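You operate a simulated robot arm through the tools that you are given. There is no shell and no other tool. Be economical: measure what you need, move in short steps, check, and stop when the job is done.

Carry out the task below with a simulated two-armed robot. There is one attempt and no reset: what you move stays moved.

Task
Switch on the flat press and set 200 C, 45 seconds and firm pressure.

Only the result counts: the job must be done as asked and must still hold three seconds after the hand-in. Knocking over, shifting, dropping, spilling or breaking anything else fails it.

Robot
Two 7-joint arms with two-finger parallel grippers on one trunk, on a base that drives. Base frame: it is fixed to the floor where the robot stands at the start and does not move with it; the origin is under the middle of the robot, x ahead of it, y to its left, z up. Readings come in m, degrees, newtons and seconds.
The left shoulder is at the start at [0.06, 0.189, 1.128], the right one opposite. With the tool pointing down near the work surface each hand reaches from about 0.1 to 0.64 m from the robot's upright axis, wherever it stands, measured 20 degrees to its own side. Places, roughly: flat press arm [0.8, 0.3, 1]; flat press handle [1, 0.1, 1.2]; flat press heat down key [0.3, 0.2, 0.7]; flat press heat up key [0.3, 0.2, 0.7]; flat press knob [0.5, -0.1, 0.7]; flat press switch [0.5, 0, 0.7]; flat press time down key [0.3, 0.2, 0.7]; flat press time up key [0.4, 0.2, 0.7]. Payload 3.43 kg a hand.
The TCP of each hand is the grasp point between the finger pads, 0.03 m short of the fingertips. In the tool frame z runs along the fingers and y along their closing line. Largest opening 0.094 m; finger width 0.028, thickness 0.01; the body of the gripper, 0.05 by 0.096 m, starts 0.055 m behind the TCP.
Orientation is that of the tool frame in the base frame, as a unit quaternion [w, x, y, z]. With the fingers straight down and closing along the base's y, the tool's x points along the base's -x, its y along +y and its z along -z.

Tools
- The arms move only by the tool arm_command. It takes "left_series", "right_series" or both (then of equal length, played together; a hand with none holds still); each is a list of rows, each a list of 2 entries, a list of its own where there are three numbers: the shift along the tool's x, y, z in units of 25 mm (1.0 is 25 mm), then the turn, a rotation vector about the tool's x, y, z in units of 8 degrees (1.0 is 8 degrees). In form: [[[tx, ty, tz], [rx, ry, rz]], ...]. A call has 1 to 20 rows; each row shifts and turns the commanded pose from where the row before left it, along the tool's axes as they then stand. "left_hand" and "right_hand" are, for a hand that has rows, the closure in counts, from 0 (fully open) to 255 (shut), set as the call begins (left out, the last holds). A call with a number of a shift or a turn outside -1 to 1 is refused whole. Rows are played at 5 a second. More than 0.05 m and 8.6 degrees between two rows, or a gripper value outside its range, and nothing of the call is played. Where a pose cannot be reached the arm comes as near as it can. A force on the tool above 40 N (or 10 N above the force at the start of the call, whichever is more), or a blocked arm, ends the call early, and 0.2 s more pass. Each finger travels about 0.153 m/s and halts on what it meets, pressing with about 31 N; the grip force reading is that of the motor and also rises with nothing between the fingers. The clock runs only during rows and for 0.2 s after the last one: add rows that do not move to give the fingers time. The reply holds the time, the measured pose of the TCP, the force on the tool along the base axes, the opening and the grip force, in the units named above and with some noise, with the torque about the TCP (base axes, N m) and any sound that the robot's microphone picked up.
- Cameras (640 x 400 px; columns grow to the right, rows downward): "scene" is now at [0.0115, 0.0152, 1.6683]; the picture's right is [0.19, -0.98, 0.00], its down [-0.82, -0.16, -0.55] and it looks along [0.54, 0.11, -0.84] (base axes); focal length 272 px, centre (320, 200). "left" rides on the left gripper at [0.076, -0.014, -0.102] in its tool frame; the picture's right is [0.18, 0.98, 0.00], its down [-0.75, 0.14, -0.64] and it looks along [-0.63, 0.12, 0.77] (tool axes); focal length 243 px, centre (320, 200). "right" rides on the right gripper at [0.076, 0.014, -0.103] in its tool frame; the picture's right is [-0.18, 0.98, 0.00], its down [-0.75, -0.14, -0.64] and it looks along [-0.63, -0.12, 0.77] (tool axes); focal length 243 px, centre (320, 200). There is no depth. A picture from a camera that has moved, and an enlarged one, comes with that camera's place and axes in the base frame and with its lens.
- get_image(camera): a new picture of that camera. No time passes.
- lift_body(by): slides the trunk up (or, below 0, down) by that many m; the arms and the scene camera ride with it, the base frame stays. It gives what a move gives, with no picture.
- base_move(legs): drives the robot by 1 to 6 legs, each [ahead, left, turn to the left] in m, m and degrees, along the robot's own axes; the way and the turn of a leg run together, so that a leg with both is an arc; at most 1.5 m and 180 degrees a leg. The arms and the cameras ride along, it lands a little off, and it stops where it bumps. It gives what a move gives.
- pan_tilt(pan, tilt): turns the head with the scene camera to pan (to the left, within 86 degrees either way) and tilt (down, from -29 to 69), counted from straight ahead of the robot. It gives what a move gives.
- close_up(camera, box): a new picture of the part [left, top, right, bottom] of that camera's present view, enlarged. No time passes.
- finish_job(): hands the job in; it is judged then, once.

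Work in short steps. Places have to be worked out from the pictures, the camera data and where the tool is seen: move nearer, look again, correct. Check each grasp and each placing, and mend what went wrong. You have 120 turns and 92 pictures in all, those below and enlarged ones among them. Open the grippers and draw the arms clear of the work before you hand the job in, unless the task says otherwise; then end with one line.

The tools are called by a JSON object that holds its "fn" and its "kwargs". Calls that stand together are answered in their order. arm_command: Moves the arms, as the interface text tells. Its arguments: {"type":"object","properties":{"left_series":{"type":"array","items":{"type":"array"}},"left_hand":{"type":"number"},"right_series":{"type":"array","items":{"type":"array"}},"right_hand":{"type":"number"}},"required":[]} The other tools are called the same way: lift_body (by) slides the trunk up or down; base_move (legs) drives the base; pan_tilt (pan, tilt) turns the head that bears the scene camera; get_image (camera) takes a picture; close_up (camera, box) takes an enlarged picture of a part of a camera's view; finish_job () hands the job in.

At the start:

```text
time: 0.0
left_tool_pos: [0.5032, 0.2908, 1.0213]
left_tcp_rot: [-0.001, 0.0, 1.0, 0.0]
left_wrist_force: [-0.4, -0.6, 0.8]
left_moment: [0.01, -0.01, 0.03]
left_finger_gap: 0.0939
left_grip_force: 0.2
right_tool_pos: [0.2815, -0.0502, 1.0344]
right_tcp_rot: [0.0, 0.001, 1.0, 0.0]
right_wrist_force: [-0.1, 0.0, -0.1]
right_moment: [0.01, 0.01, -0.01]
right_finger_gap: 0.0943
right_grip_force: 0.0
trunk travel left (down, up): [-0.8, 0.19]
robot x, y, heading: [0.0009, -0.0032, 0.1]
head pan, tilt: [11.1, 56.7]
```

scene: 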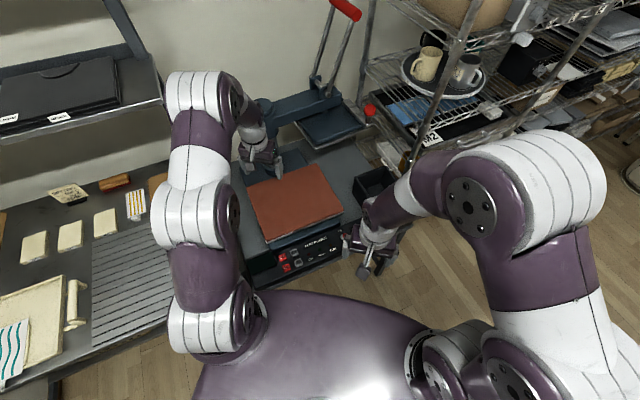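
right: 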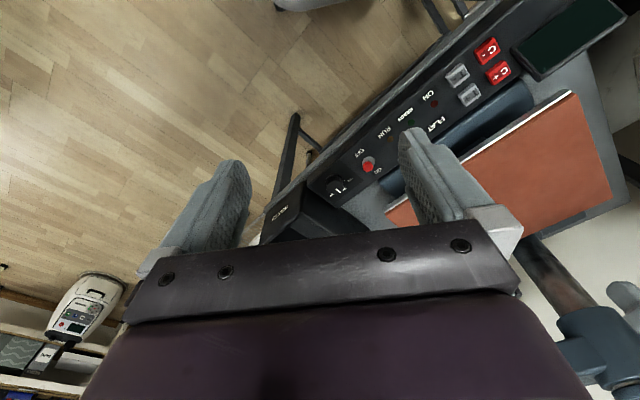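
left: 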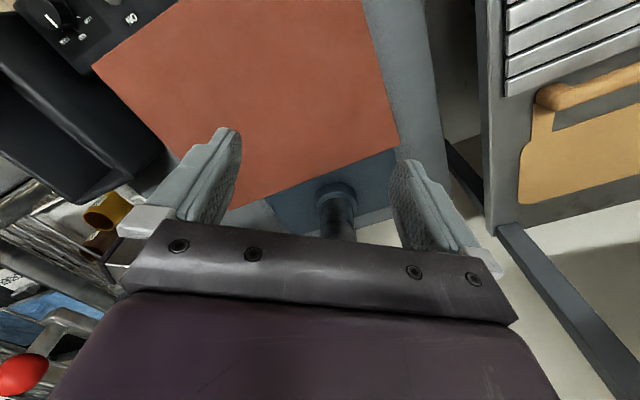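

The right camera sees the whole control panel. I'll enlarge it to read the labels.

{"fn": "close_up", "kwargs": {"camera": "right", "box": [300, 0, 640, 212]}}

{"fn": "close_up", "kwargs": {"camera": "scene", "box": [240, 150, 400, 300]}}

```text
1.88 times, centred on (470, 106) of right
camera zoom: at [0.2056, -0.0379, 1.1366], right [0.18, 0.98, 0.0], down [0.75, -0.14, 0.64], along [0.63, -0.12, -0.77], focal length 457 px, centre (38, 377)
```

zoom: 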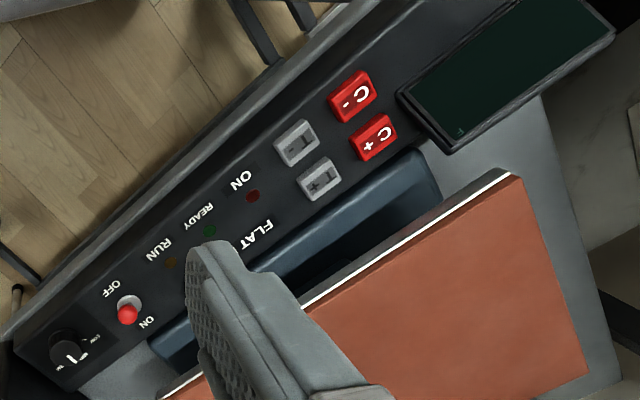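

```text
2.67 times, centred on (320, 225) of scene
camera zoom: at [0.0115, 0.0152, 1.6683], right [0.19, -0.98, 0.0], down [-0.82, -0.16, -0.55], along [0.54, 0.11, -0.84], focal length 725 px, centre (320, 133)
```

zoom: 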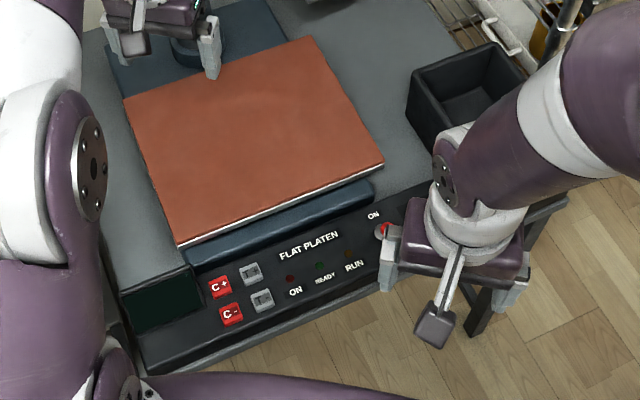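

The panel lies at about z 0.7 and is turned about 35°: C+ near (0.36, 0.23), T+ (0.38, 0.19), switch (0.48, 0.01). I'll move the right hand forward to see the switch and knob better.

{"fn": "arm_command", "kwargs": {"right_series": [[[-1, -0.5, 0], [0, 0, 0]], [[-1, -0.5, 0], [0, 0, 0]], [[-1, -0.5, 0], [0, 0, 0]], [[-1, -0.5, 0.5], [0, 0, 0]], [[-1, 0, 0.5], [0, 0, 0]], [[-1, 0, 0.5], [0, 0, 0]]], "right_hand": 128}}

{"fn": "get_image", "kwargs": {"camera": "right"}}

{"fn": "get_image", "kwargs": {"camera": "scene"}}

```text
time: 1.4
left_tool_pos: [0.5044, 0.29, 1.0199]
left_tcp_rot: [-0.001, 0.001, 1.0, -0.001]
left_wrist_force: [0.3, 0.6, 0.5]
left_moment: [0.0, 0.06, 0.04]
left_finger_gap: 0.0938
left_grip_force: 0.1
right_tool_pos: [0.4332, -0.1012, 0.9965]
right_tcp_rot: [-0.001, 0.0, 1.0, 0.0]
right_wrist_force: [-0.5, -0.3, -0.4]
right_moment: [0.0, 0.04, 0.0]
right_finger_gap: 0.0468
right_grip_force: 0.1
trunk travel left (down, up): [-0.8, 0.19]
robot x, y, heading: [-0.0011, 0.002, -0.0]
head pan, tilt: [11.1, 56.7]
```

```text
86 pictures are left
camera right: at [0.3579, -0.0882, 1.0992], right [0.18, 0.98, 0.0], down [0.75, -0.14, 0.64], along [0.63, -0.12, -0.77], focal length 243 px, centre (320, 200)
```

right: 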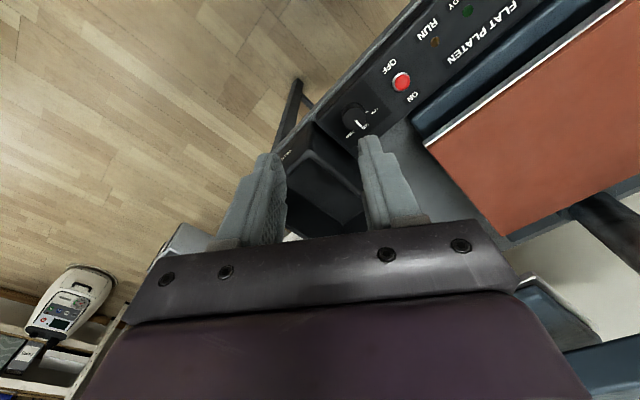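

```text
85 pictures are left
camera scene: at [0.013, 0.0152, 1.6683], right [0.19, -0.98, 0.0], down [-0.82, -0.16, -0.55], along [0.54, 0.11, -0.84], focal length 272 px, centre (320, 200)
```

scene: 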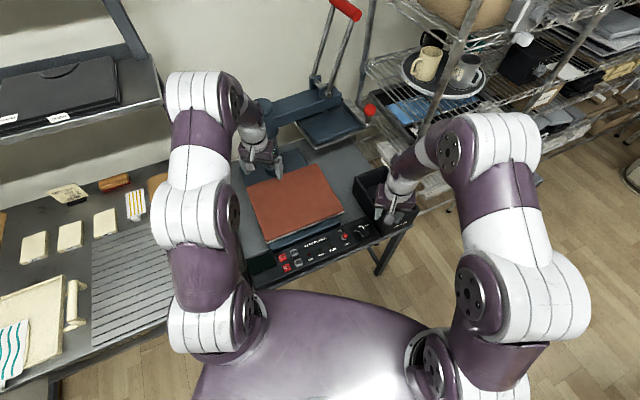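

{"fn": "close_up", "kwargs": {"camera": "scene", "box": [240, 210, 400, 310]}}

{"fn": "close_up", "kwargs": {"camera": "right", "box": [320, 50, 448, 150]}}

```text
4.00 times, centred on (320, 260) of scene
camera zoom: at [0.013, 0.0152, 1.6683], right [0.19, -0.98, 0.0], down [-0.82, -0.16, -0.55], along [0.54, 0.11, -0.84], focal length 1087 px, centre (320, -40)
```

zoom: 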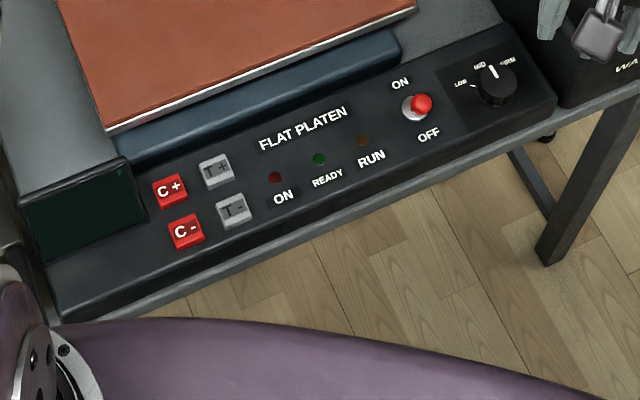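

```text
4.00 times, centred on (384, 100) of right
camera zoom: at [0.3579, -0.0882, 1.0992], right [0.18, 0.98, 0.0], down [0.75, -0.14, 0.64], along [0.63, -0.12, -0.77], focal length 970 px, centre (64, 600)
```

zoom: 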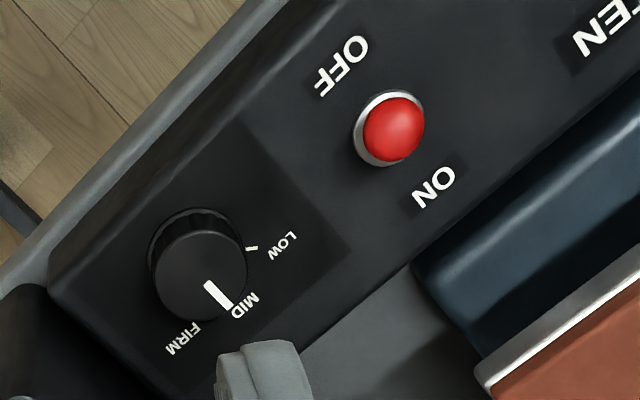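

The pictures are clear: the pointer is near MID, the toggle tip sits around (0.47, 0.005, 0.75), and the panel yaw is about 30°. I'll shut the right hand, bring it above the OFF side of the toggle and align it with the panel.

{"fn": "arm_command", "kwargs": {"right_series": [[[0, 0.9, 1], [0, 0, 0]], [[0, 0.9, 1], [0, 0, 0]], [[0, 0.9, 1], [0, 0, 0]], [[0, 0.9, 1], [0, 0, 0]], [[0, 0, 0], [0, 0, -0.94]], [[0, 0, 0], [0, 0, -0.94]], [[0, 0, 0], [0, 0, -0.94]], [[0, 0, 0], [0, 0, -0.94]], [[0, 0, 0], [0, 0, 0]]], "right_hand": 255}}

{"fn": "get_image", "kwargs": {"camera": "right"}}

{"fn": "close_up", "kwargs": {"camera": "scene", "box": [240, 210, 400, 310]}}

```text
time: 3.4
left_tool_pos: [0.5051, 0.2908, 1.0214]
left_tcp_rot: [0.0, 0.0, 1.0, 0.0]
left_wrist_force: [-0.1, -0.5, 0.1]
left_moment: [-0.03, 0.02, 0.01]
left_finger_gap: 0.0939
left_grip_force: 0.0
right_tool_pos: [0.4318, -0.0117, 0.8962]
right_tcp_rot: [0.0, -0.26, 0.966, 0.0]
right_wrist_force: [-0.1, 0.2, 1.1]
right_moment: [-0.02, 0.03, 0.01]
right_finger_gap: 0.0
right_grip_force: 31.1
trunk travel left (down, up): [-0.8, 0.19]
robot x, y, heading: [-0.0037, -0.0006, 0.2]
head pan, tilt: [11.1, 56.7]
```

```text
82 pictures are left
camera right: at [0.3588, -0.038, 0.9986], right [-0.33, 0.94, 0.0], down [0.72, 0.26, 0.64], along [0.6, 0.21, -0.77], focal length 243 px, centre (320, 200)
```

right: 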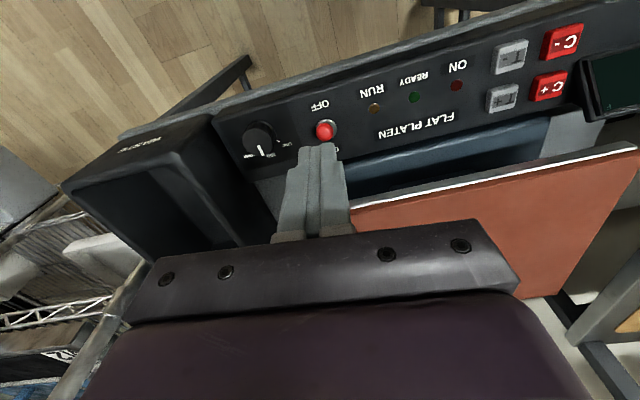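

```text
4.00 times, centred on (320, 260) of scene
camera zoom: at [0.0117, 0.0154, 1.6683], right [0.19, -0.98, 0.0], down [-0.82, -0.16, -0.55], along [0.54, 0.11, -0.84], focal length 1087 px, centre (320, -40)
```

zoom: 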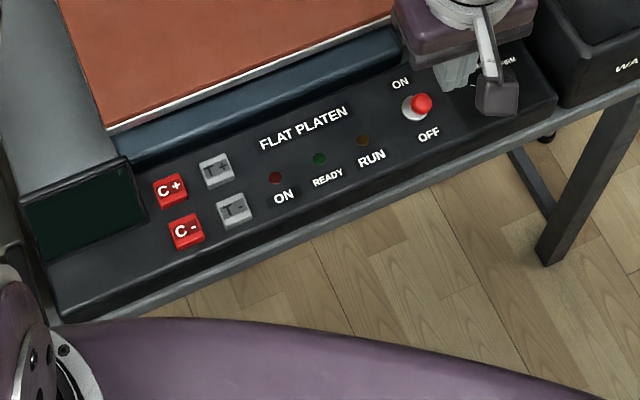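

The right hand is already on the toggle's OFF side, so I'll lower it to TCP z about 0.775 and look.

{"fn": "arm_command", "kwargs": {"right_series": [[[0, 0, 1], [0, 0, 0]], [[0, 0, 1], [0, 0, 0]], [[0, 0, 1], [0, 0, 0]], [[0, 0, 1], [0, 0, 0]], [[0, 0, 0.8], [0, 0, 0]]]}}

{"fn": "get_image", "kwargs": {"camera": "right"}}

{"fn": "close_up", "kwargs": {"camera": "scene", "box": [240, 210, 400, 310]}}

```text
time: 4.6
left_tool_pos: [0.5039, 0.2896, 1.0205]
left_tcp_rot: [0.0, 0.0, 1.0, 0.0]
left_wrist_force: [-0.7, -0.8, 0.1]
left_moment: [-0.01, 0.04, 0.0]
left_finger_gap: 0.0937
left_grip_force: 0.1
right_tool_pos: [0.4325, -0.0111, 0.776]
right_tcp_rot: [0.0, -0.26, 0.966, 0.0]
right_wrist_force: [0.2, -0.4, -0.4]
right_moment: [0.01, -0.01, 0.01]
right_finger_gap: 0.0
right_grip_force: 31.4
trunk travel left (down, up): [-0.8, 0.19]
robot x, y, heading: [0.0014, -0.001, -0.2]
head pan, tilt: [11.1, 56.7]
```

```text
80 pictures are left
camera right: at [0.3595, -0.0378, 0.8787], right [-0.33, 0.94, 0.0], down [0.72, 0.26, 0.64], along [0.61, 0.21, -0.77], focal length 243 px, centre (320, 200)
```

right: 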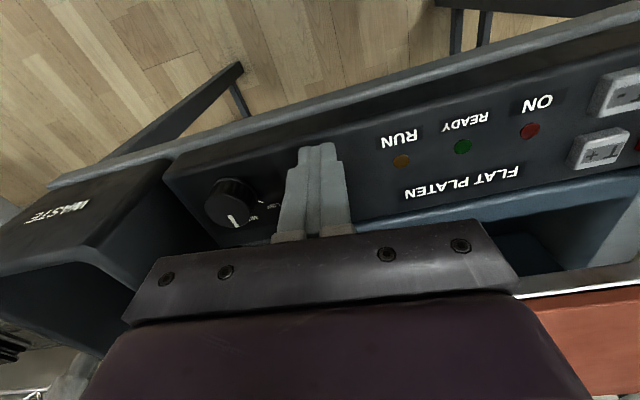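

```text
4.00 times, centred on (320, 260) of scene
camera zoom: at [0.0119, 0.0153, 1.6683], right [0.19, -0.98, 0.0], down [-0.82, -0.16, -0.55], along [0.54, 0.11, -0.84], focal length 1087 px, centre (320, -40)
```

zoom: 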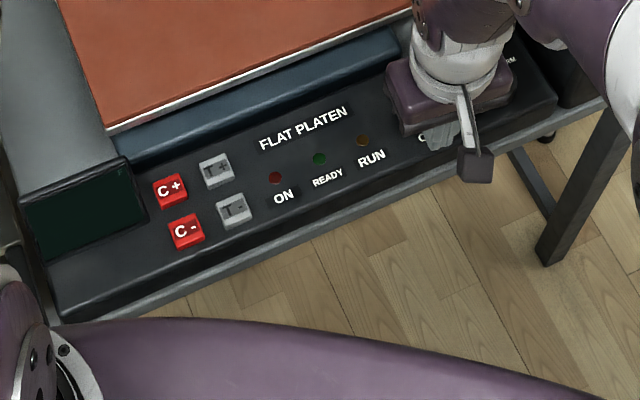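

Knob top triangulates to about (0.505, -0.06, 0.72), so the toggle tip should be near z 0.72–0.73. I'll lower the hand 25 mm, then push towards ON in small rows.

{"fn": "arm_command", "kwargs": {"right_series": [[[0, 0, 1], [0, 0, 0]], [[-0.5, 0, 0], [0, 0, 0]], [[-0.5, 0, 0], [0, 0, 0]], [[-0.4, 0, 0], [0, 0, 0]]]}}

{"fn": "get_image", "kwargs": {"camera": "right"}}

{"fn": "close_up", "kwargs": {"camera": "scene", "box": [300, 210, 400, 272]}}

```text
time: 5.6
left_tool_pos: [0.5028, 0.2886, 1.0231]
left_tcp_rot: [0.001, 0.0, 1.0, 0.0]
left_wrist_force: [0.5, 0.4, 0.0]
left_moment: [-0.01, 0.02, -0.01]
left_finger_gap: 0.0939
left_grip_force: 0.0
right_tool_pos: [0.4592, 0.0044, 0.7519]
right_tcp_rot: [-0.002, -0.259, 0.966, 0.0]
right_wrist_force: [-16.9, -8.1, 10.4]
right_moment: [-0.11, 0.23, 0.0]
right_finger_gap: 0.0002
right_grip_force: 30.9
trunk travel left (down, up): [-0.8, 0.19]
robot x, y, heading: [-0.0015, -0.0009, 0.1]
head pan, tilt: [11.1, 56.7]
heard: click
```

```text
78 pictures are left
camera right: at [0.3867, -0.0224, 0.8535], right [-0.33, 0.94, 0.0], down [0.73, 0.26, 0.64], along [0.6, 0.21, -0.77], focal length 243 px, centre (320, 200)
```

right: 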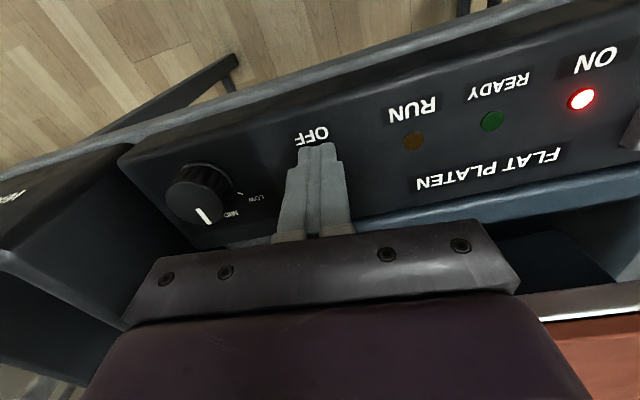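

```text
6.40 times, centred on (350, 241) of scene
camera zoom: at [0.0096, 0.0143, 1.6683], right [0.19, -0.98, 0.0], down [-0.82, -0.16, -0.55], along [0.54, 0.11, -0.84], focal length 1740 px, centre (128, -62)
```

zoom: 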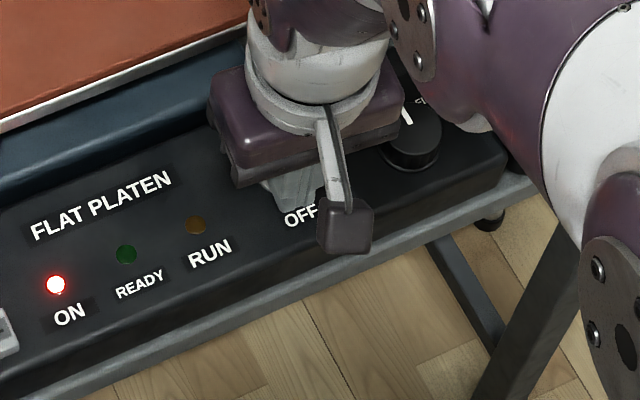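

There was a click and the ON lamp is lit. I'll back off the toggle, rise, and move over the knob for a look.

{"fn": "arm_command", "kwargs": {"right_series": [[[1, 0, 0], [0, 0, 0]], [[0, 0, -1], [0, 0, 0]], [[0, 0, -1], [0, 0, 0]], [[0, 0, -1], [0, 0, 0]], [[0, 0, -1], [0, 0, 0]]]}}

{"fn": "close_up", "kwargs": {"camera": "right", "box": [180, 70, 372, 190]}}

{"fn": "close_up", "kwargs": {"camera": "scene", "box": [240, 210, 400, 310]}}

```text
time: 6.8
left_tool_pos: [0.5037, 0.2908, 1.0217]
left_tcp_rot: [0.0, 0.0, 1.0, 0.0]
left_wrist_force: [1.0, -0.8, -0.4]
left_moment: [0.03, 0.06, -0.01]
left_finger_gap: 0.0939
left_grip_force: 0.0
right_tool_pos: [0.4395, -0.008, 0.8537]
right_tcp_rot: [0.0, -0.26, 0.966, 0.0]
right_wrist_force: [0.9, 0.6, 0.7]
right_moment: [-0.02, 0.04, -0.01]
right_finger_gap: 0.0002
right_grip_force: 31.3
trunk travel left (down, up): [-0.8, 0.19]
robot x, y, heading: [0.0005, 0.0007, -0.1]
head pan, tilt: [11.1, 56.7]
```

```text
3.33 times, centred on (276, 130) of right
camera zoom: at [0.3669, -0.0339, 0.9551], right [-0.33, 0.94, 0.0], down [0.72, 0.26, 0.64], along [0.61, 0.21, -0.77], focal length 809 px, centre (467, 433)
```

zoom: 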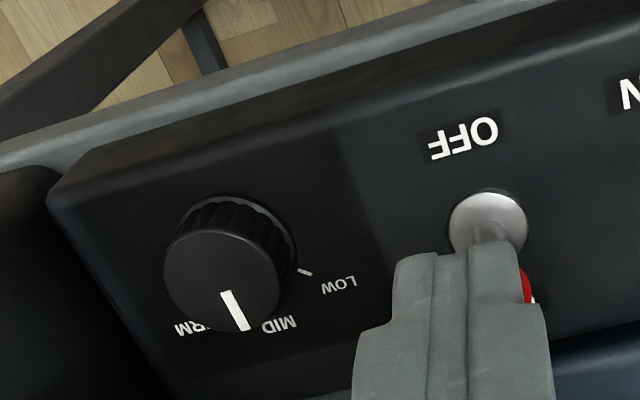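

```text
4.00 times, centred on (320, 260) of scene
camera zoom: at [0.011, 0.0153, 1.6683], right [0.19, -0.98, 0.0], down [-0.82, -0.16, -0.55], along [0.54, 0.11, -0.84], focal length 1087 px, centre (320, -40)
```

zoom: 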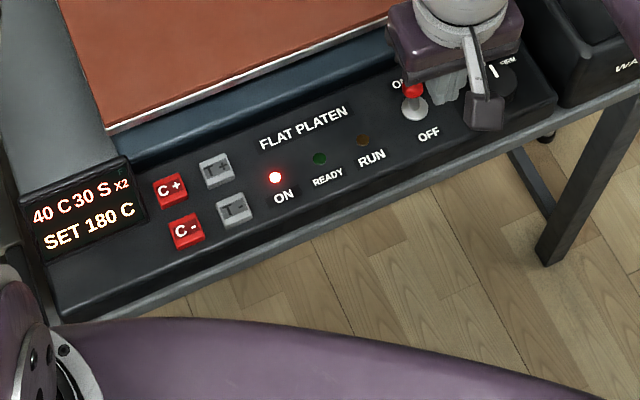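

The display now reads 40 C, 30 S, x2, SET 180 C. Next I'll go over the knob at about (0.511, -0.061), turn the hand 60° clockwise to clear the waste bin, and open it to about 70 mm.

{"fn": "arm_command", "kwargs": {"right_series": [[[-0.72, -1, 0], [0, 0, 0]], [[-0.72, -1, 0], [0, 0, 0]], [[0, -1, 0], [0, 0, 0]], [[0, -0.28, 0], [0, 0, 0]], [[0, 0, 0], [0, 0, 0.94]], [[0, 0, 0], [0, 0, 0.94]], [[0, 0, 0], [0, 0, 0.94]], [[0, 0, 0], [0, 0, 0.94]], [[0, 0, 0], [0, 0, 0.94]], [[0, 0, 0], [0, 0, 0.94]], [[0, 0, 0], [0, 0, 0.94]], [[0, 0, 0], [0, 0, 0.94]], [[0, 0, 0], [0, 0, 0]]], "right_hand": 65}}

{"fn": "get_image", "kwargs": {"camera": "right"}}

{"fn": "close_up", "kwargs": {"camera": "scene", "box": [300, 190, 428, 270]}}

```text
time: 9.6
left_tool_pos: [0.5028, 0.2893, 1.0204]
left_tcp_rot: [0.0, 0.0, 1.0, 0.0]
left_wrist_force: [-0.2, 0.2, 0.1]
left_moment: [-0.01, -0.02, 0.0]
left_finger_gap: 0.0941
left_grip_force: 0.1
right_tool_pos: [0.5119, -0.0587, 0.8523]
right_tcp_rot: [0.001, 0.261, 0.965, 0.0]
right_wrist_force: [0.0, -0.3, -0.8]
right_moment: [-0.01, 0.03, -0.02]
right_finger_gap: 0.0699
right_grip_force: 0.0
trunk travel left (down, up): [-0.8, 0.19]
robot x, y, heading: [0.0016, 0.0016, 0.1]
head pan, tilt: [11.1, 56.7]
```

```text
74 pictures are left
camera right: at [0.4538, -0.0085, 0.954], right [0.65, 0.76, 0.0], down [0.58, -0.5, 0.64], along [0.49, -0.42, -0.77], focal length 243 px, centre (320, 200)
```

right: 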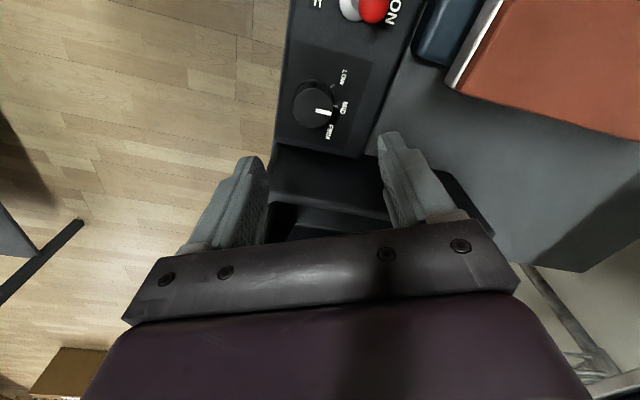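

```text
5.00 times, centred on (364, 230) of scene
camera zoom: at [0.0116, 0.0152, 1.6683], right [0.19, -0.98, 0.0], down [-0.82, -0.16, -0.55], along [0.54, 0.11, -0.84], focal length 1359 px, centre (100, 50)
```

zoom: 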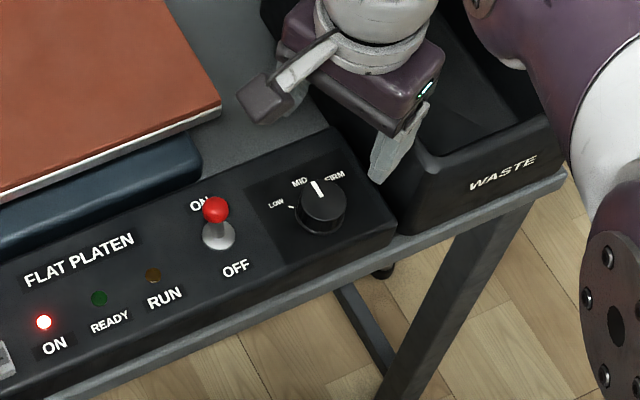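

Knob is at about (0.513, -0.061), top z about 0.725, right under the hand. I'll descend most of the way and check.

{"fn": "arm_command", "kwargs": {"right_series": [[[0, -0.05, 1], [0, 0, 0]], [[0, 0, 1], [0, 0, 0]], [[0, 0, 1], [0, 0, 0]], [[0, 0, 1], [0, 0, 0]]]}}

{"fn": "get_image", "kwargs": {"camera": "right"}}

{"fn": "close_up", "kwargs": {"camera": "scene", "box": [300, 190, 428, 270]}}

```text
time: 10.6
left_tool_pos: [0.5034, 0.2906, 1.0206]
left_tcp_rot: [0.0, 0.0, 1.0, 0.0]
left_wrist_force: [0.7, 0.5, -0.8]
left_moment: [0.01, 0.0, 0.01]
left_finger_gap: 0.094
left_grip_force: 0.1
right_tool_pos: [0.5126, -0.0616, 0.7539]
right_tcp_rot: [0.0, 0.26, 0.966, 0.0]
right_wrist_force: [0.5, -0.5, -0.1]
right_moment: [-0.03, -0.03, -0.03]
right_finger_gap: 0.0701
right_grip_force: 0.1
trunk travel left (down, up): [-0.8, 0.19]
robot x, y, heading: [-0.0013, 0.0007, -0.2]
head pan, tilt: [11.1, 56.7]
```

```text
72 pictures are left
camera right: at [0.4546, -0.011, 0.8543], right [0.65, 0.76, 0.0], down [0.58, -0.5, 0.64], along [0.49, -0.42, -0.77], focal length 243 px, centre (320, 200)
```

right: 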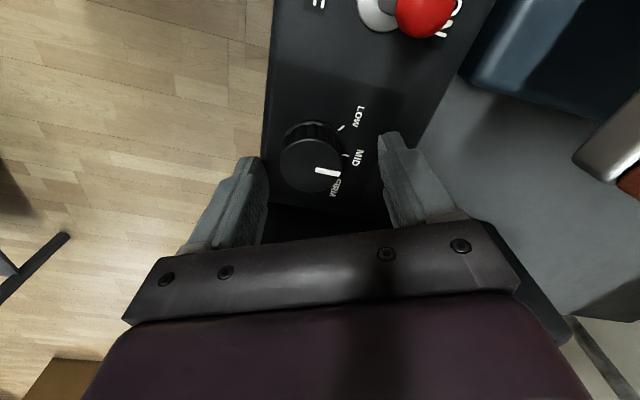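

```text
5.00 times, centred on (364, 230) of scene
camera zoom: at [0.0123, 0.015, 1.6684], right [0.19, -0.98, 0.0], down [-0.82, -0.16, -0.55], along [0.54, 0.11, -0.84], focal length 1359 px, centre (100, 50)
```

zoom: 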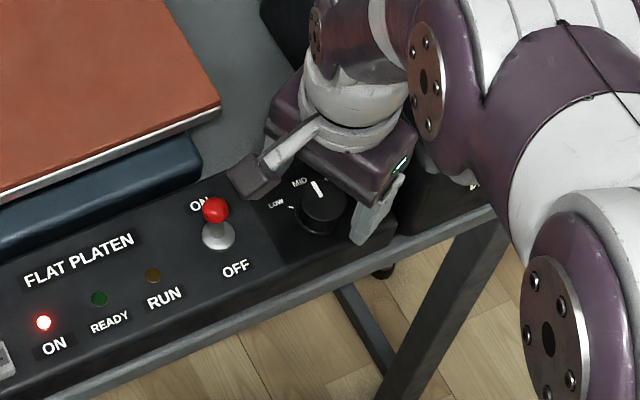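

Fingers straddle the knob. I'll lower another 17 mm and close.

{"fn": "arm_command", "kwargs": {"right_series": [[[0, -0.1, 0.7], [0, 0, 0]]]}}

{"fn": "arm_command", "kwargs": {"right_series": [[[0, 0, 0], [0, 0, 0]], [[0, 0, 0], [0, 0, 0]], [[0, 0, 0], [0, 0, 0]]], "right_hand": 180}}

```text
time: 11.0
left_tool_pos: [0.5018, 0.2896, 1.0217]
left_tcp_rot: [0.001, 0.001, 1.0, 0.0]
left_wrist_force: [0.8, 0.0, -0.6]
left_moment: [0.03, 0.05, 0.01]
left_finger_gap: 0.094
left_grip_force: 0.1
right_tool_pos: [0.5106, -0.0607, 0.7456]
right_tcp_rot: [-0.002, 0.259, 0.966, 0.0]
right_wrist_force: [-16.3, 4.7, 22.5]
right_moment: [0.71, -0.2, 0.37]
right_finger_gap: 0.0682
right_grip_force: 0.0
trunk travel left (down, up): [-0.8, 0.19]
robot x, y, heading: [-0.0014, 0.0016, -0.1]
head pan, tilt: [11.1, 56.7]
stopped in row 1 (right hand): the force on the tool passed its limit at 64 N (the readings are from after the stop); the commanded pose is now the measured one
```

```text
time: 11.8
left_tool_pos: [0.502, 0.2885, 1.0234]
left_tcp_rot: [0.002, 0.002, 1.0, 0.001]
left_wrist_force: [0.1, -0.8, -0.5]
left_moment: [-0.04, 0.01, 0.01]
left_finger_gap: 0.0939
left_grip_force: 0.0
right_tool_pos: [0.5109, -0.064, 0.7447]
right_tcp_rot: [0.0, 0.259, 0.966, 0.0]
right_wrist_force: [-7.5, -19.6, 23.2]
right_moment: [-0.51, 0.07, -0.03]
right_finger_gap: 0.0363
right_grip_force: 7.8
trunk travel left (down, up): [-0.8, 0.19]
robot x, y, heading: [0.0007, -0.0035, 0.0]
head pan, tilt: [11.1, 56.7]
```

Contact came at tip z about 0.716 and the fingers now hold something 36 mm wide. I'll ease up 2 mm and look.

{"fn": "arm_command", "kwargs": {"right_series": [[[0, 0, -0.08], [0, 0, 0]], [[0, 0, 0], [0, 0, 0]]]}}

{"fn": "get_image", "kwargs": {"camera": "right"}}

{"fn": "close_up", "kwargs": {"camera": "scene", "box": [320, 210, 416, 270]}}

```text
time: 12.4
left_tool_pos: [0.5038, 0.2877, 1.0217]
left_tcp_rot: [0.0, 0.001, 1.0, 0.001]
left_wrist_force: [-0.3, -0.8, 0.0]
left_moment: [0.03, 0.01, 0.01]
left_finger_gap: 0.0939
left_grip_force: 0.0
right_tool_pos: [0.5109, -0.0634, 0.745]
right_tcp_rot: [-0.002, 0.259, 0.966, 0.0]
right_wrist_force: [-8.2, -24.5, 6.0]
right_moment: [-0.24, -0.55, -0.16]
right_finger_gap: 0.0364
right_grip_force: 8.0
trunk travel left (down, up): [-0.8, 0.19]
robot x, y, heading: [-0.0021, 0.0055, -0.0]
head pan, tilt: [11.1, 56.7]
```

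```text
70 pictures are left
camera right: at [0.4528, -0.0141, 0.8468], right [0.65, 0.76, 0.0], down [0.58, -0.5, 0.64], along [0.48, -0.42, -0.77], focal length 243 px, centre (320, 200)
```

right: 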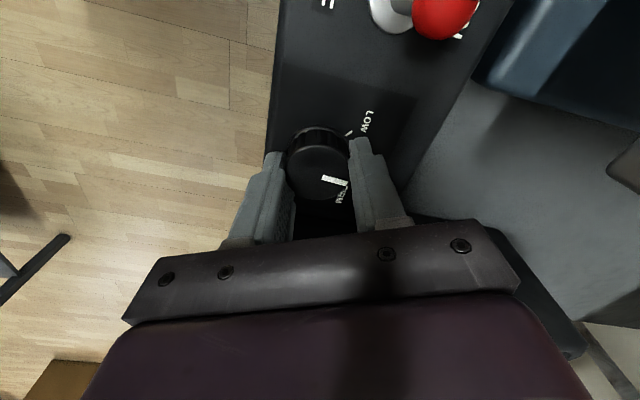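

```text
6.67 times, centred on (368, 240) of scene
camera zoom: at [0.0095, 0.0112, 1.6682], right [0.19, -0.98, 0.0], down [-0.82, -0.16, -0.55], along [0.54, 0.11, -0.83], focal length 1812 px, centre (0, -67)
```

zoom: 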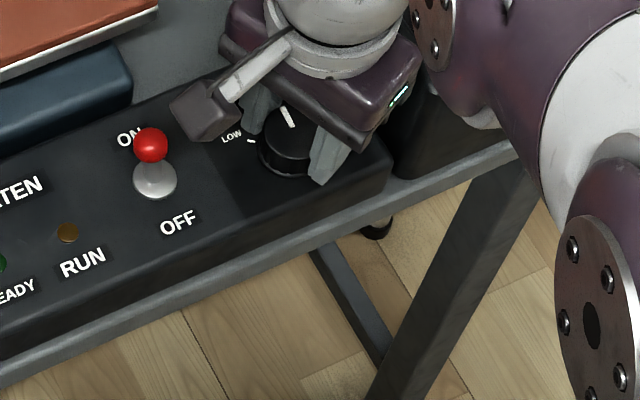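

The fingers hold the knob on both sides. I'll tighten and turn about 29° clockwise as a first try.

{"fn": "arm_command", "kwargs": {"right_series": [[[0, 0, 0], [0, 0, 0]], [[0, 0, 0], [0, 0, 0.6]], [[0, 0, 0], [0, 0, 0.6]], [[0, 0, 0], [0, 0, 0.6]], [[0, 0, 0], [0, 0, 0.6]], [[0, 0, 0], [0, 0, 0.6]], [[0, 0, 0], [0, 0, 0.6]]], "right_hand": 255}}

{"fn": "get_image", "kwargs": {"camera": "right"}}

{"fn": "close_up", "kwargs": {"camera": "scene", "box": [240, 210, 400, 310]}}

```text
time: 13.8
left_tool_pos: [0.5036, 0.2878, 1.0207]
left_tcp_rot: [0.0, 0.001, 1.0, 0.0]
left_wrist_force: [0.4, -0.1, -0.4]
left_moment: [-0.03, 0.01, -0.02]
left_finger_gap: 0.0941
left_grip_force: 0.0
right_tool_pos: [0.5094, -0.0666, 0.7457]
right_tcp_rot: [-0.003, 0.446, 0.895, -0.003]
right_wrist_force: [-5.6, -19.5, 10.6]
right_moment: [0.39, -0.78, 0.28]
right_finger_gap: 0.0353
right_grip_force: 45.1
trunk travel left (down, up): [-0.8, 0.19]
robot x, y, heading: [-0.0005, -0.0007, -0.4]
head pan, tilt: [11.1, 56.7]
stopped in row 6 (right hand): the force on the tool passed its limit at 41 N (the readings are from after the stop); the commanded pose is now the measured one
```

```text
68 pictures are left
camera right: at [0.4761, 0.0039, 0.8467], right [0.9, 0.45, -0.01], down [0.35, -0.68, 0.64], along [0.28, -0.58, -0.77], focal length 243 px, centre (320, 200)
```

right: 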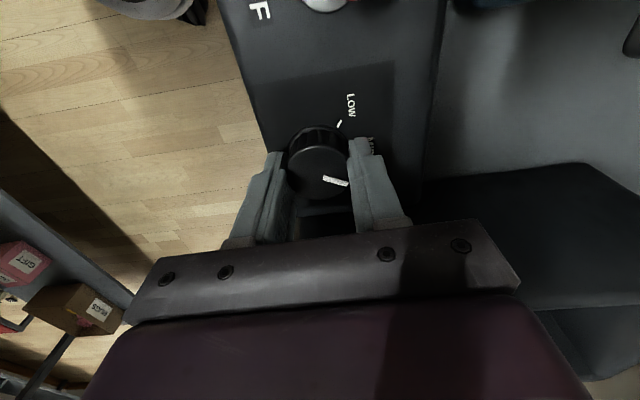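

```text
4.00 times, centred on (320, 260) of scene
camera zoom: at [0.0091, 0.0144, 1.6686], right [0.19, -0.98, 0.0], down [-0.82, -0.16, -0.55], along [0.54, 0.1, -0.83], focal length 1087 px, centre (320, -40)
```

zoom: 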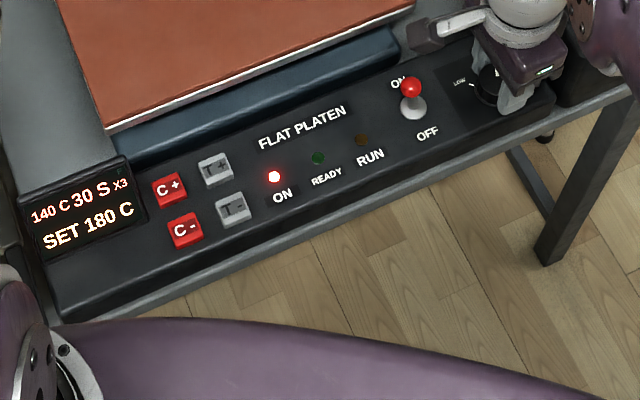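

The display shows x3, so firm is set. I'll release, lift clear, and verify the pointer.

{"fn": "arm_command", "kwargs": {"right_series": [[[0, 0, 0], [0, 0, 0]], [[0, 0, 0], [0, 0, 0]], [[0, 0, 0], [0, 0, 0]], [[0, 0, -1], [0, 0, 0]], [[0, 0, -1], [0, 0, 0]], [[0, 0, -1], [0, 0, 0]], [[0, 0, -1], [0, 0, 0]]], "right_hand": 65}}

{"fn": "get_image", "kwargs": {"camera": "right"}}

{"fn": "close_up", "kwargs": {"camera": "scene", "box": [240, 210, 400, 310]}}

```text
time: 15.4
left_tool_pos: [0.5023, 0.2896, 1.0219]
left_tcp_rot: [0.0, 0.0, 1.0, 0.0]
left_wrist_force: [0.3, 0.3, 1.2]
left_moment: [0.0, -0.02, 0.02]
left_finger_gap: 0.0941
left_grip_force: 0.0
right_tool_pos: [0.5127, -0.0629, 0.8448]
right_tcp_rot: [-0.004, 0.445, 0.895, -0.002]
right_wrist_force: [0.4, 0.7, -0.3]
right_moment: [0.0, -0.03, 0.04]
right_finger_gap: 0.07
right_grip_force: 0.2
trunk travel left (down, up): [-0.8, 0.19]
robot x, y, heading: [-0.0031, -0.0027, -0.1]
head pan, tilt: [11.1, 56.7]
```

```text
66 pictures are left
camera right: at [0.4779, 0.0064, 0.9459], right [0.9, 0.45, -0.01], down [0.35, -0.68, 0.64], along [0.28, -0.58, -0.77], focal length 243 px, centre (320, 200)
```

right: 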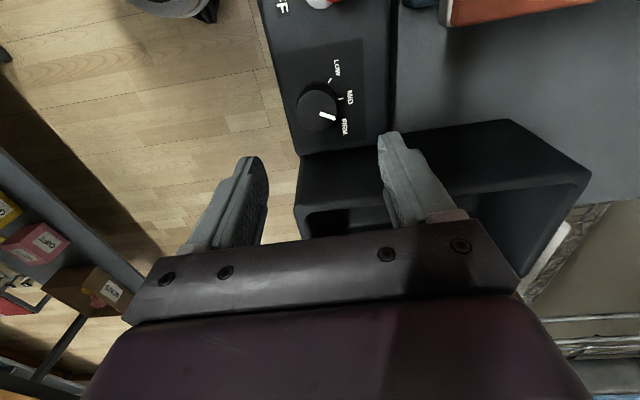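

```text
4.00 times, centred on (320, 260) of scene
camera zoom: at [0.0107, 0.0151, 1.6683], right [0.19, -0.98, 0.0], down [-0.82, -0.16, -0.55], along [0.54, 0.11, -0.84], focal length 1087 px, centre (320, -40)
```

zoom: 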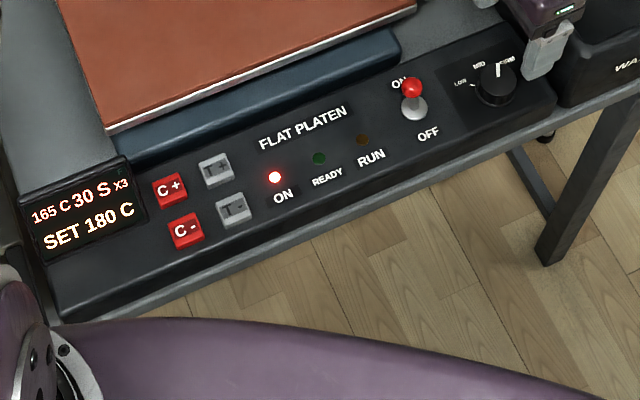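

Released and still x3. I'll zoom in on the pointer to judge the margin.

{"fn": "close_up", "kwargs": {"camera": "right", "box": [272, 45, 384, 150]}}

```text
3.81 times, centred on (328, 98) of right
camera zoom: at [0.4779, 0.0064, 0.9459], right [0.9, 0.45, -0.01], down [0.35, -0.68, 0.64], along [0.28, -0.58, -0.77], focal length 924 px, centre (290, 590)
```

zoom: 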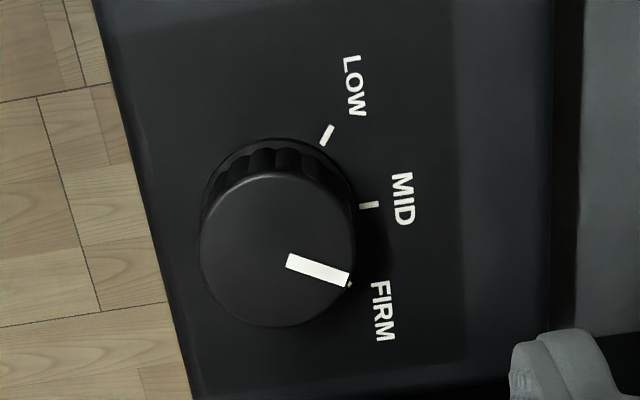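

The pointer reads x3 but is about 15° short of the FIRM tick, so I'll regrip and turn it a bit further for margin.

{"fn": "arm_command", "kwargs": {"right_series": [[[0, 0, 1], [0, 0, 0]], [[0, 0, 1], [0, 0, 0]], [[0, 0, 1], [0, 0, 0]], [[0, 0, 0.85], [0, 0, 0]]]}}

{"fn": "arm_command", "kwargs": {"right_series": [[[0, 0, 0], [0, 0, 0]], [[0, 0, 0], [0, 0, 0]], [[0, 0, 0], [0, 0, 0]], [[0, 0, 0], [0, 0, 0.5]], [[0, 0, 0], [0, 0, 0.5]], [[0, 0, 0], [0, 0, 0.5]], [[0, 0, 0], [0, 0, 0.5]]], "right_hand": 255}}

{"fn": "get_image", "kwargs": {"camera": "right"}}

{"fn": "close_up", "kwargs": {"camera": "scene", "box": [240, 210, 400, 310]}}

```text
time: 16.4
left_tool_pos: [0.5043, 0.2897, 1.0219]
left_tcp_rot: [-0.002, 0.0, 1.0, 0.0]
left_wrist_force: [0.3, 0.3, 0.3]
left_moment: [0.02, -0.01, 0.01]
left_finger_gap: 0.094
left_grip_force: 0.1
right_tool_pos: [0.5116, -0.0636, 0.7485]
right_tcp_rot: [-0.004, 0.445, 0.896, -0.003]
right_wrist_force: [0.7, 0.1, -0.6]
right_moment: [0.04, 0.01, -0.01]
right_finger_gap: 0.07
right_grip_force: 0.1
trunk travel left (down, up): [-0.8, 0.19]
robot x, y, heading: [-0.0005, -0.0037, -0.0]
head pan, tilt: [11.1, 56.7]
```

```text
time: 18.0
left_tool_pos: [0.5036, 0.2868, 1.0226]
left_tcp_rot: [0.0, 0.002, 1.0, 0.001]
left_wrist_force: [0.4, -0.2, -0.4]
left_moment: [0.0, 0.0, -0.03]
left_finger_gap: 0.0941
left_grip_force: 0.2
right_tool_pos: [0.5079, -0.0663, 0.7473]
right_tcp_rot: [-0.005, 0.566, 0.824, -0.004]
right_wrist_force: [-15.7, -22.8, -2.6]
right_moment: [0.41, -0.29, 0.04]
right_finger_gap: 0.0354
right_grip_force: 45.2
trunk travel left (down, up): [-0.8, 0.19]
robot x, y, heading: [-0.0032, 0.0031, -0.2]
head pan, tilt: [11.1, 56.7]
```

```text
63 pictures are left
camera right: at [0.496, 0.01, 0.849], right [0.98, 0.18, -0.01], down [0.14, -0.75, 0.64], along [0.11, -0.63, -0.77], focal length 243 px, centre (320, 200)
```

right: 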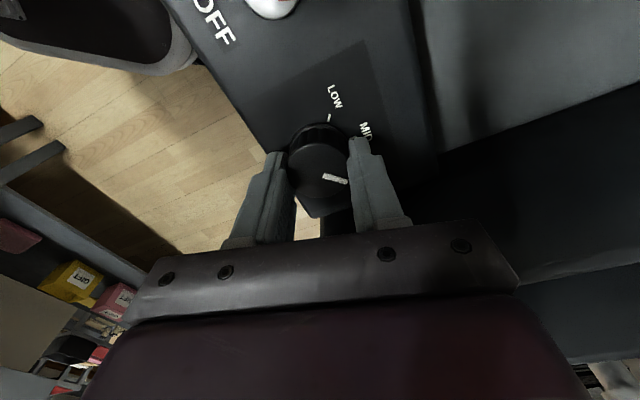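

```text
4.00 times, centred on (320, 260) of scene
camera zoom: at [0.0091, 0.0107, 1.6683], right [0.19, -0.98, 0.0], down [-0.82, -0.16, -0.55], along [0.54, 0.11, -0.83], focal length 1087 px, centre (320, -40)
```

zoom: 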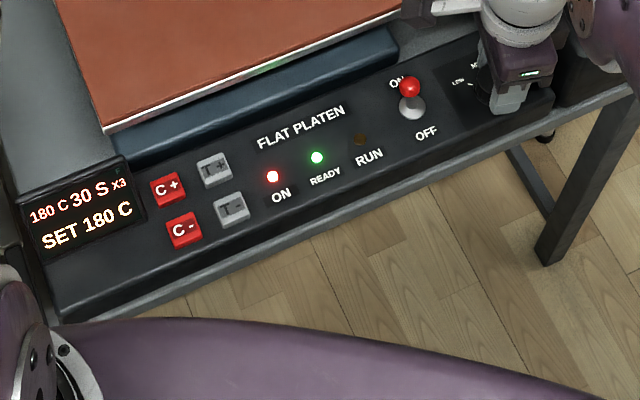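

Turned 16° more with x3 still shown. I'll release, lift clear, and check the pointer.

{"fn": "arm_command", "kwargs": {"right_series": [[[0, 0, 0], [0, 0, 0]], [[0, 0, 0], [0, 0, 0]], [[0, 0, 0], [0, 0, 0]], [[0, 0, -1], [0, 0, 0]], [[0, 0, -1], [0, 0, 0]], [[0, 0, -1], [0, 0, 0]], [[0, 0, -1], [0, 0, 0]], [[0, 0, -1], [0, 0, 0]], [[0, 0, -1], [0, 0, 0]], [[0, 0, -1], [0, 0, 0]]], "right_hand": 65}}

{"fn": "close_up", "kwargs": {"camera": "scene", "box": [240, 210, 400, 310]}}

{"fn": "get_image", "kwargs": {"camera": "left"}}

```text
time: 20.2
left_tool_pos: [0.5045, 0.288, 1.0218]
left_tcp_rot: [0.001, 0.0, 1.0, 0.0]
left_wrist_force: [-0.3, 0.2, -0.2]
left_moment: [0.03, 0.0, -0.01]
left_finger_gap: 0.0938
left_grip_force: 0.1
right_tool_pos: [0.5114, -0.0616, 0.9225]
right_tcp_rot: [-0.002, 0.566, 0.825, -0.004]
right_wrist_force: [-0.1, 0.5, 0.2]
right_moment: [0.01, -0.02, 0.02]
right_finger_gap: 0.07
right_grip_force: 0.0
trunk travel left (down, up): [-0.8, 0.19]
robot x, y, heading: [-0.0029, 0.0022, 0.1]
head pan, tilt: [11.1, 56.7]
```

```text
4.00 times, centred on (320, 260) of scene
camera zoom: at [0.0106, 0.015, 1.6683], right [0.19, -0.98, 0.0], down [-0.82, -0.16, -0.55], along [0.54, 0.11, -0.84], focal length 1087 px, centre (320, -40)
```

zoom: 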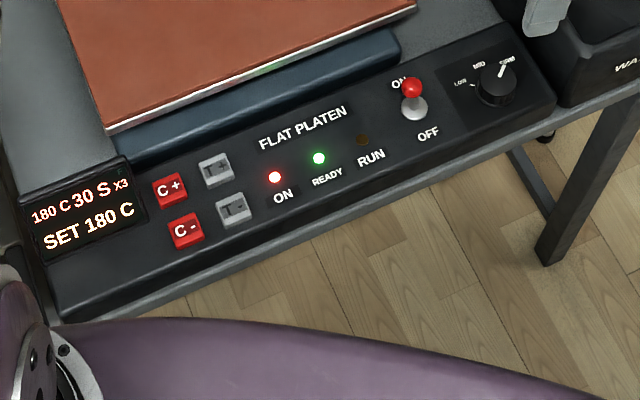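

```text
60 pictures are left
camera left: at [0.4277, 0.2756, 1.1227], right [-0.18, 0.98, 0.0], down [0.75, 0.14, 0.64], along [0.63, 0.12, -0.77], focal length 243 px, centre (320, 200)
```

left: 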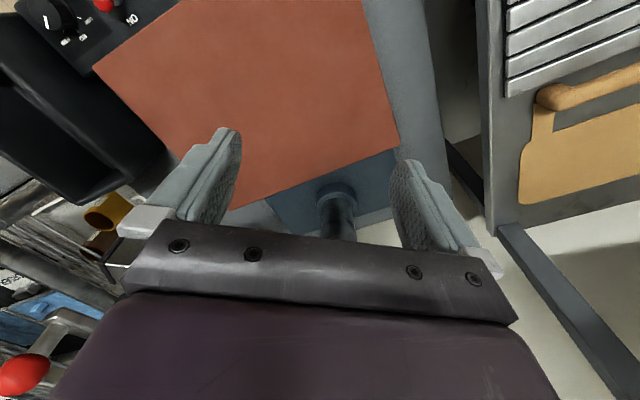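

Pointer is at FIRM. Now I'll bring the left hand back over the keys, shut it and align it with the panel.

{"fn": "arm_command", "kwargs": {"left_series": [[[1, -0.4, 0], [0, 0, 0]], [[1, -0.4, 0], [0, 0, 0]], [[1, -0.4, 0], [0, 0, 0]], [[1, -0.4, 0], [0, 0, 0]], [[1, -0.4, 0], [0, 0, 0]], [[0.84, -0.4, 0], [0, 0, 0]], [[0, 0, 1], [0, 0, -0.94]], [[0, 0, 1], [0, 0, -0.94]], [[0, 0, 1], [0, 0, -0.94]], [[0, 0, 1], [0, 0, -0.94]]], "left_hand": 255}}

{"fn": "get_image", "kwargs": {"camera": "left"}}

{"fn": "get_image", "kwargs": {"camera": "scene"}}

```text
time: 22.4
left_tool_pos: [0.3564, 0.2281, 0.9201]
left_tcp_rot: [-0.001, -0.261, 0.965, -0.001]
left_wrist_force: [0.5, 0.7, -0.9]
left_moment: [-0.01, 0.03, 0.02]
left_finger_gap: 0.0
left_grip_force: 31.0
right_tool_pos: [0.5135, -0.0619, 0.9229]
right_tcp_rot: [-0.004, 0.565, 0.825, -0.003]
right_wrist_force: [-0.3, 0.9, 0.6]
right_moment: [-0.01, 0.0, 0.0]
right_finger_gap: 0.0701
right_grip_force: 0.1
trunk travel left (down, up): [-0.8, 0.19]
robot x, y, heading: [0.0014, -0.0014, -0.0]
head pan, tilt: [11.1, 56.7]
```

```text
59 pictures are left
camera left: at [0.2992, 0.1781, 1.0226], right [-0.65, 0.76, 0.0], down [0.58, 0.5, 0.64], along [0.49, 0.42, -0.77], focal length 243 px, centre (320, 200)
```

left: 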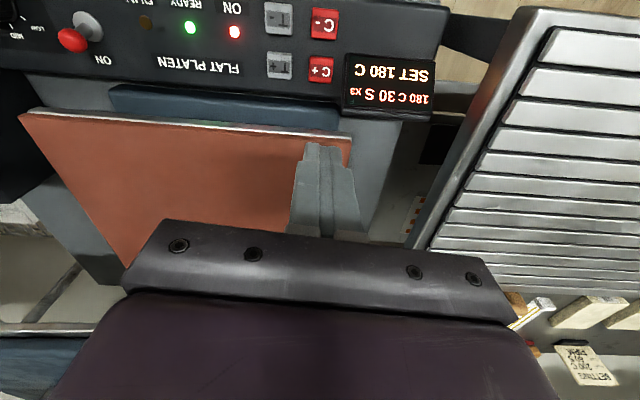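

```text
58 pictures are left
camera scene: at [0.0128, 0.0155, 1.6683], right [0.19, -0.98, 0.0], down [-0.82, -0.16, -0.55], along [0.54, 0.11, -0.84], focal length 272 px, centre (320, 200)
```

scene: 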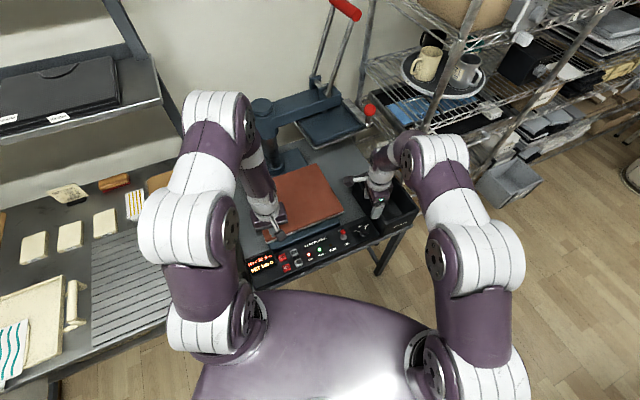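

Left hand is aligned over C+ at about (0.353, 0.226). I'll lower it to roughly 25 mm above the key and check.

{"fn": "arm_command", "kwargs": {"left_series": [[[0.12, 0, 1], [0, 0, 0]], [[0, 0, 1], [0, 0, 0]], [[0, 0, 1], [0, 0, 0]], [[0, 0, 1], [0, 0, 0]], [[0, 0, 1], [0, 0, 0]], [[0, 0, 1], [0, 0, 0]], [[0, 0, 0.3], [0, 0, 0]]]}}

{"fn": "get_image", "kwargs": {"camera": "left"}}

{"fn": "close_up", "kwargs": {"camera": "scene", "box": [240, 230, 368, 310]}}

```text
time: 24.0
left_tool_pos: [0.3561, 0.2278, 0.7615]
left_tcp_rot: [0.001, -0.259, 0.966, 0.001]
left_wrist_force: [1.0, -0.7, -1.0]
left_moment: [0.04, -0.02, -0.01]
left_finger_gap: 0.0001
left_grip_force: 30.4
right_tool_pos: [0.5132, -0.0619, 0.9232]
right_tcp_rot: [-0.003, 0.565, 0.825, -0.003]
right_wrist_force: [0.1, 0.3, 0.3]
right_moment: [0.01, 0.03, 0.03]
right_finger_gap: 0.0701
right_grip_force: 0.0
trunk travel left (down, up): [-0.8, 0.19]
robot x, y, heading: [0.0001, 0.0011, 0.1]
head pan, tilt: [11.1, 56.7]
```

```text
57 pictures are left
camera left: at [0.2967, 0.1774, 0.8639], right [-0.65, 0.76, 0.0], down [0.58, 0.5, 0.64], along [0.49, 0.42, -0.77], focal length 243 px, centre (320, 200)
```

left: 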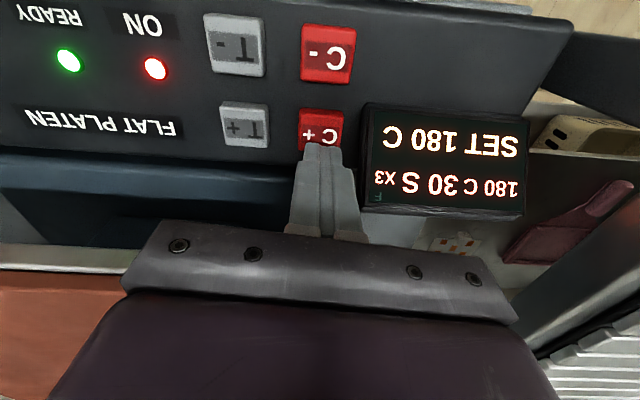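

```text
5.00 times, centred on (304, 270) of scene
camera zoom: at [0.0115, 0.015, 1.6683], right [0.19, -0.98, 0.0], down [-0.82, -0.16, -0.55], along [0.54, 0.11, -0.84], focal length 1359 px, centre (400, -150)
```

zoom: 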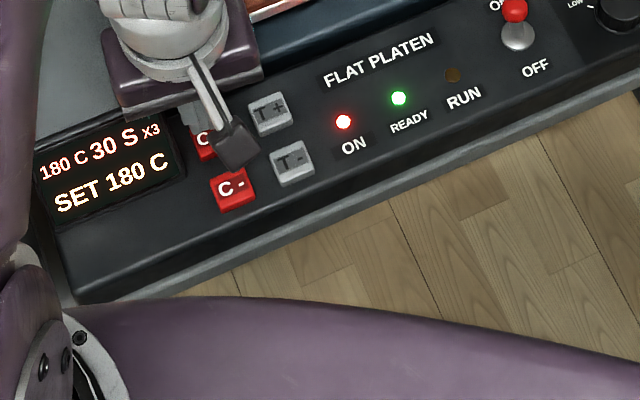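

C+ is centred about 6 mm nearer the robot than the tip. I'll shift back 5 mm and descend in small steps listening for a click.

{"fn": "arm_command", "kwargs": {"left_series": [[[0.22, 0, 0], [0, 0, 0]], [[0, 0, 0.2], [0, 0, 0]], [[0, 0, 0.2], [0, 0, 0]], [[0, 0, 0.2], [0, 0, 0]], [[0, 0, 0.2], [0, 0, 0]]]}}

```text
time: 25.2
left_tool_pos: [0.3526, 0.2249, 0.7492]
left_tcp_rot: [0.005, -0.26, 0.966, 0.0]
left_wrist_force: [-11.7, 1.2, 38.3]
left_moment: [0.88, -1.22, 0.33]
left_finger_gap: 0.0
left_grip_force: 31.1
right_tool_pos: [0.5089, -0.0635, 0.9257]
right_tcp_rot: [-0.002, 0.565, 0.825, -0.001]
right_wrist_force: [0.8, 0.4, -0.2]
right_moment: [0.02, 0.0, 0.02]
right_finger_gap: 0.0698
right_grip_force: 0.1
trunk travel left (down, up): [-0.8, 0.19]
robot x, y, heading: [-0.0016, 0.0006, -0.2]
head pan, tilt: [11.1, 56.7]
heard: click
stopped in row 5 (left hand): the force on the tool passed its limit at 51 N (the readings are from after the stop); the commanded pose is now the measured one
```

Clicked. I'll raise 6 mm and check the display.

{"fn": "arm_command", "kwargs": {"left_series": [[[0, 0, -0.3], [0, 0, 0]], [[0, 0, -0.2], [0, 0, 0]]]}}

{"fn": "close_up", "kwargs": {"camera": "scene", "box": [240, 230, 368, 310]}}

```text
time: 25.8
left_tool_pos: [0.3528, 0.2268, 0.7593]
left_tcp_rot: [0.003, -0.26, 0.966, -0.002]
left_wrist_force: [-0.4, 0.6, 0.3]
left_moment: [0.03, -0.01, 0.0]
left_finger_gap: 0.0001
left_grip_force: 31.2
right_tool_pos: [0.5123, -0.0623, 0.9227]
right_tcp_rot: [-0.002, 0.566, 0.824, -0.002]
right_wrist_force: [0.2, 0.0, -0.5]
right_moment: [0.02, -0.04, 0.02]
right_finger_gap: 0.07
right_grip_force: 0.1
trunk travel left (down, up): [-0.8, 0.19]
robot x, y, heading: [0.0003, -0.0007, -0.3]
head pan, tilt: [11.1, 56.7]
```

```text
5.00 times, centred on (304, 270) of scene
camera zoom: at [0.01, 0.0144, 1.6681], right [0.19, -0.98, 0.0], down [-0.82, -0.16, -0.55], along [0.54, 0.11, -0.84], focal length 1359 px, centre (400, -150)
```

zoom: 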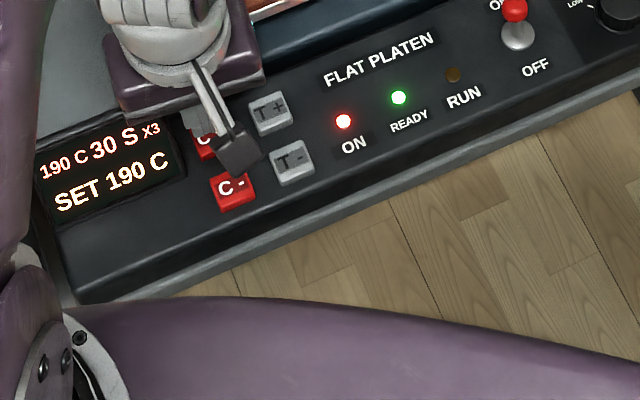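

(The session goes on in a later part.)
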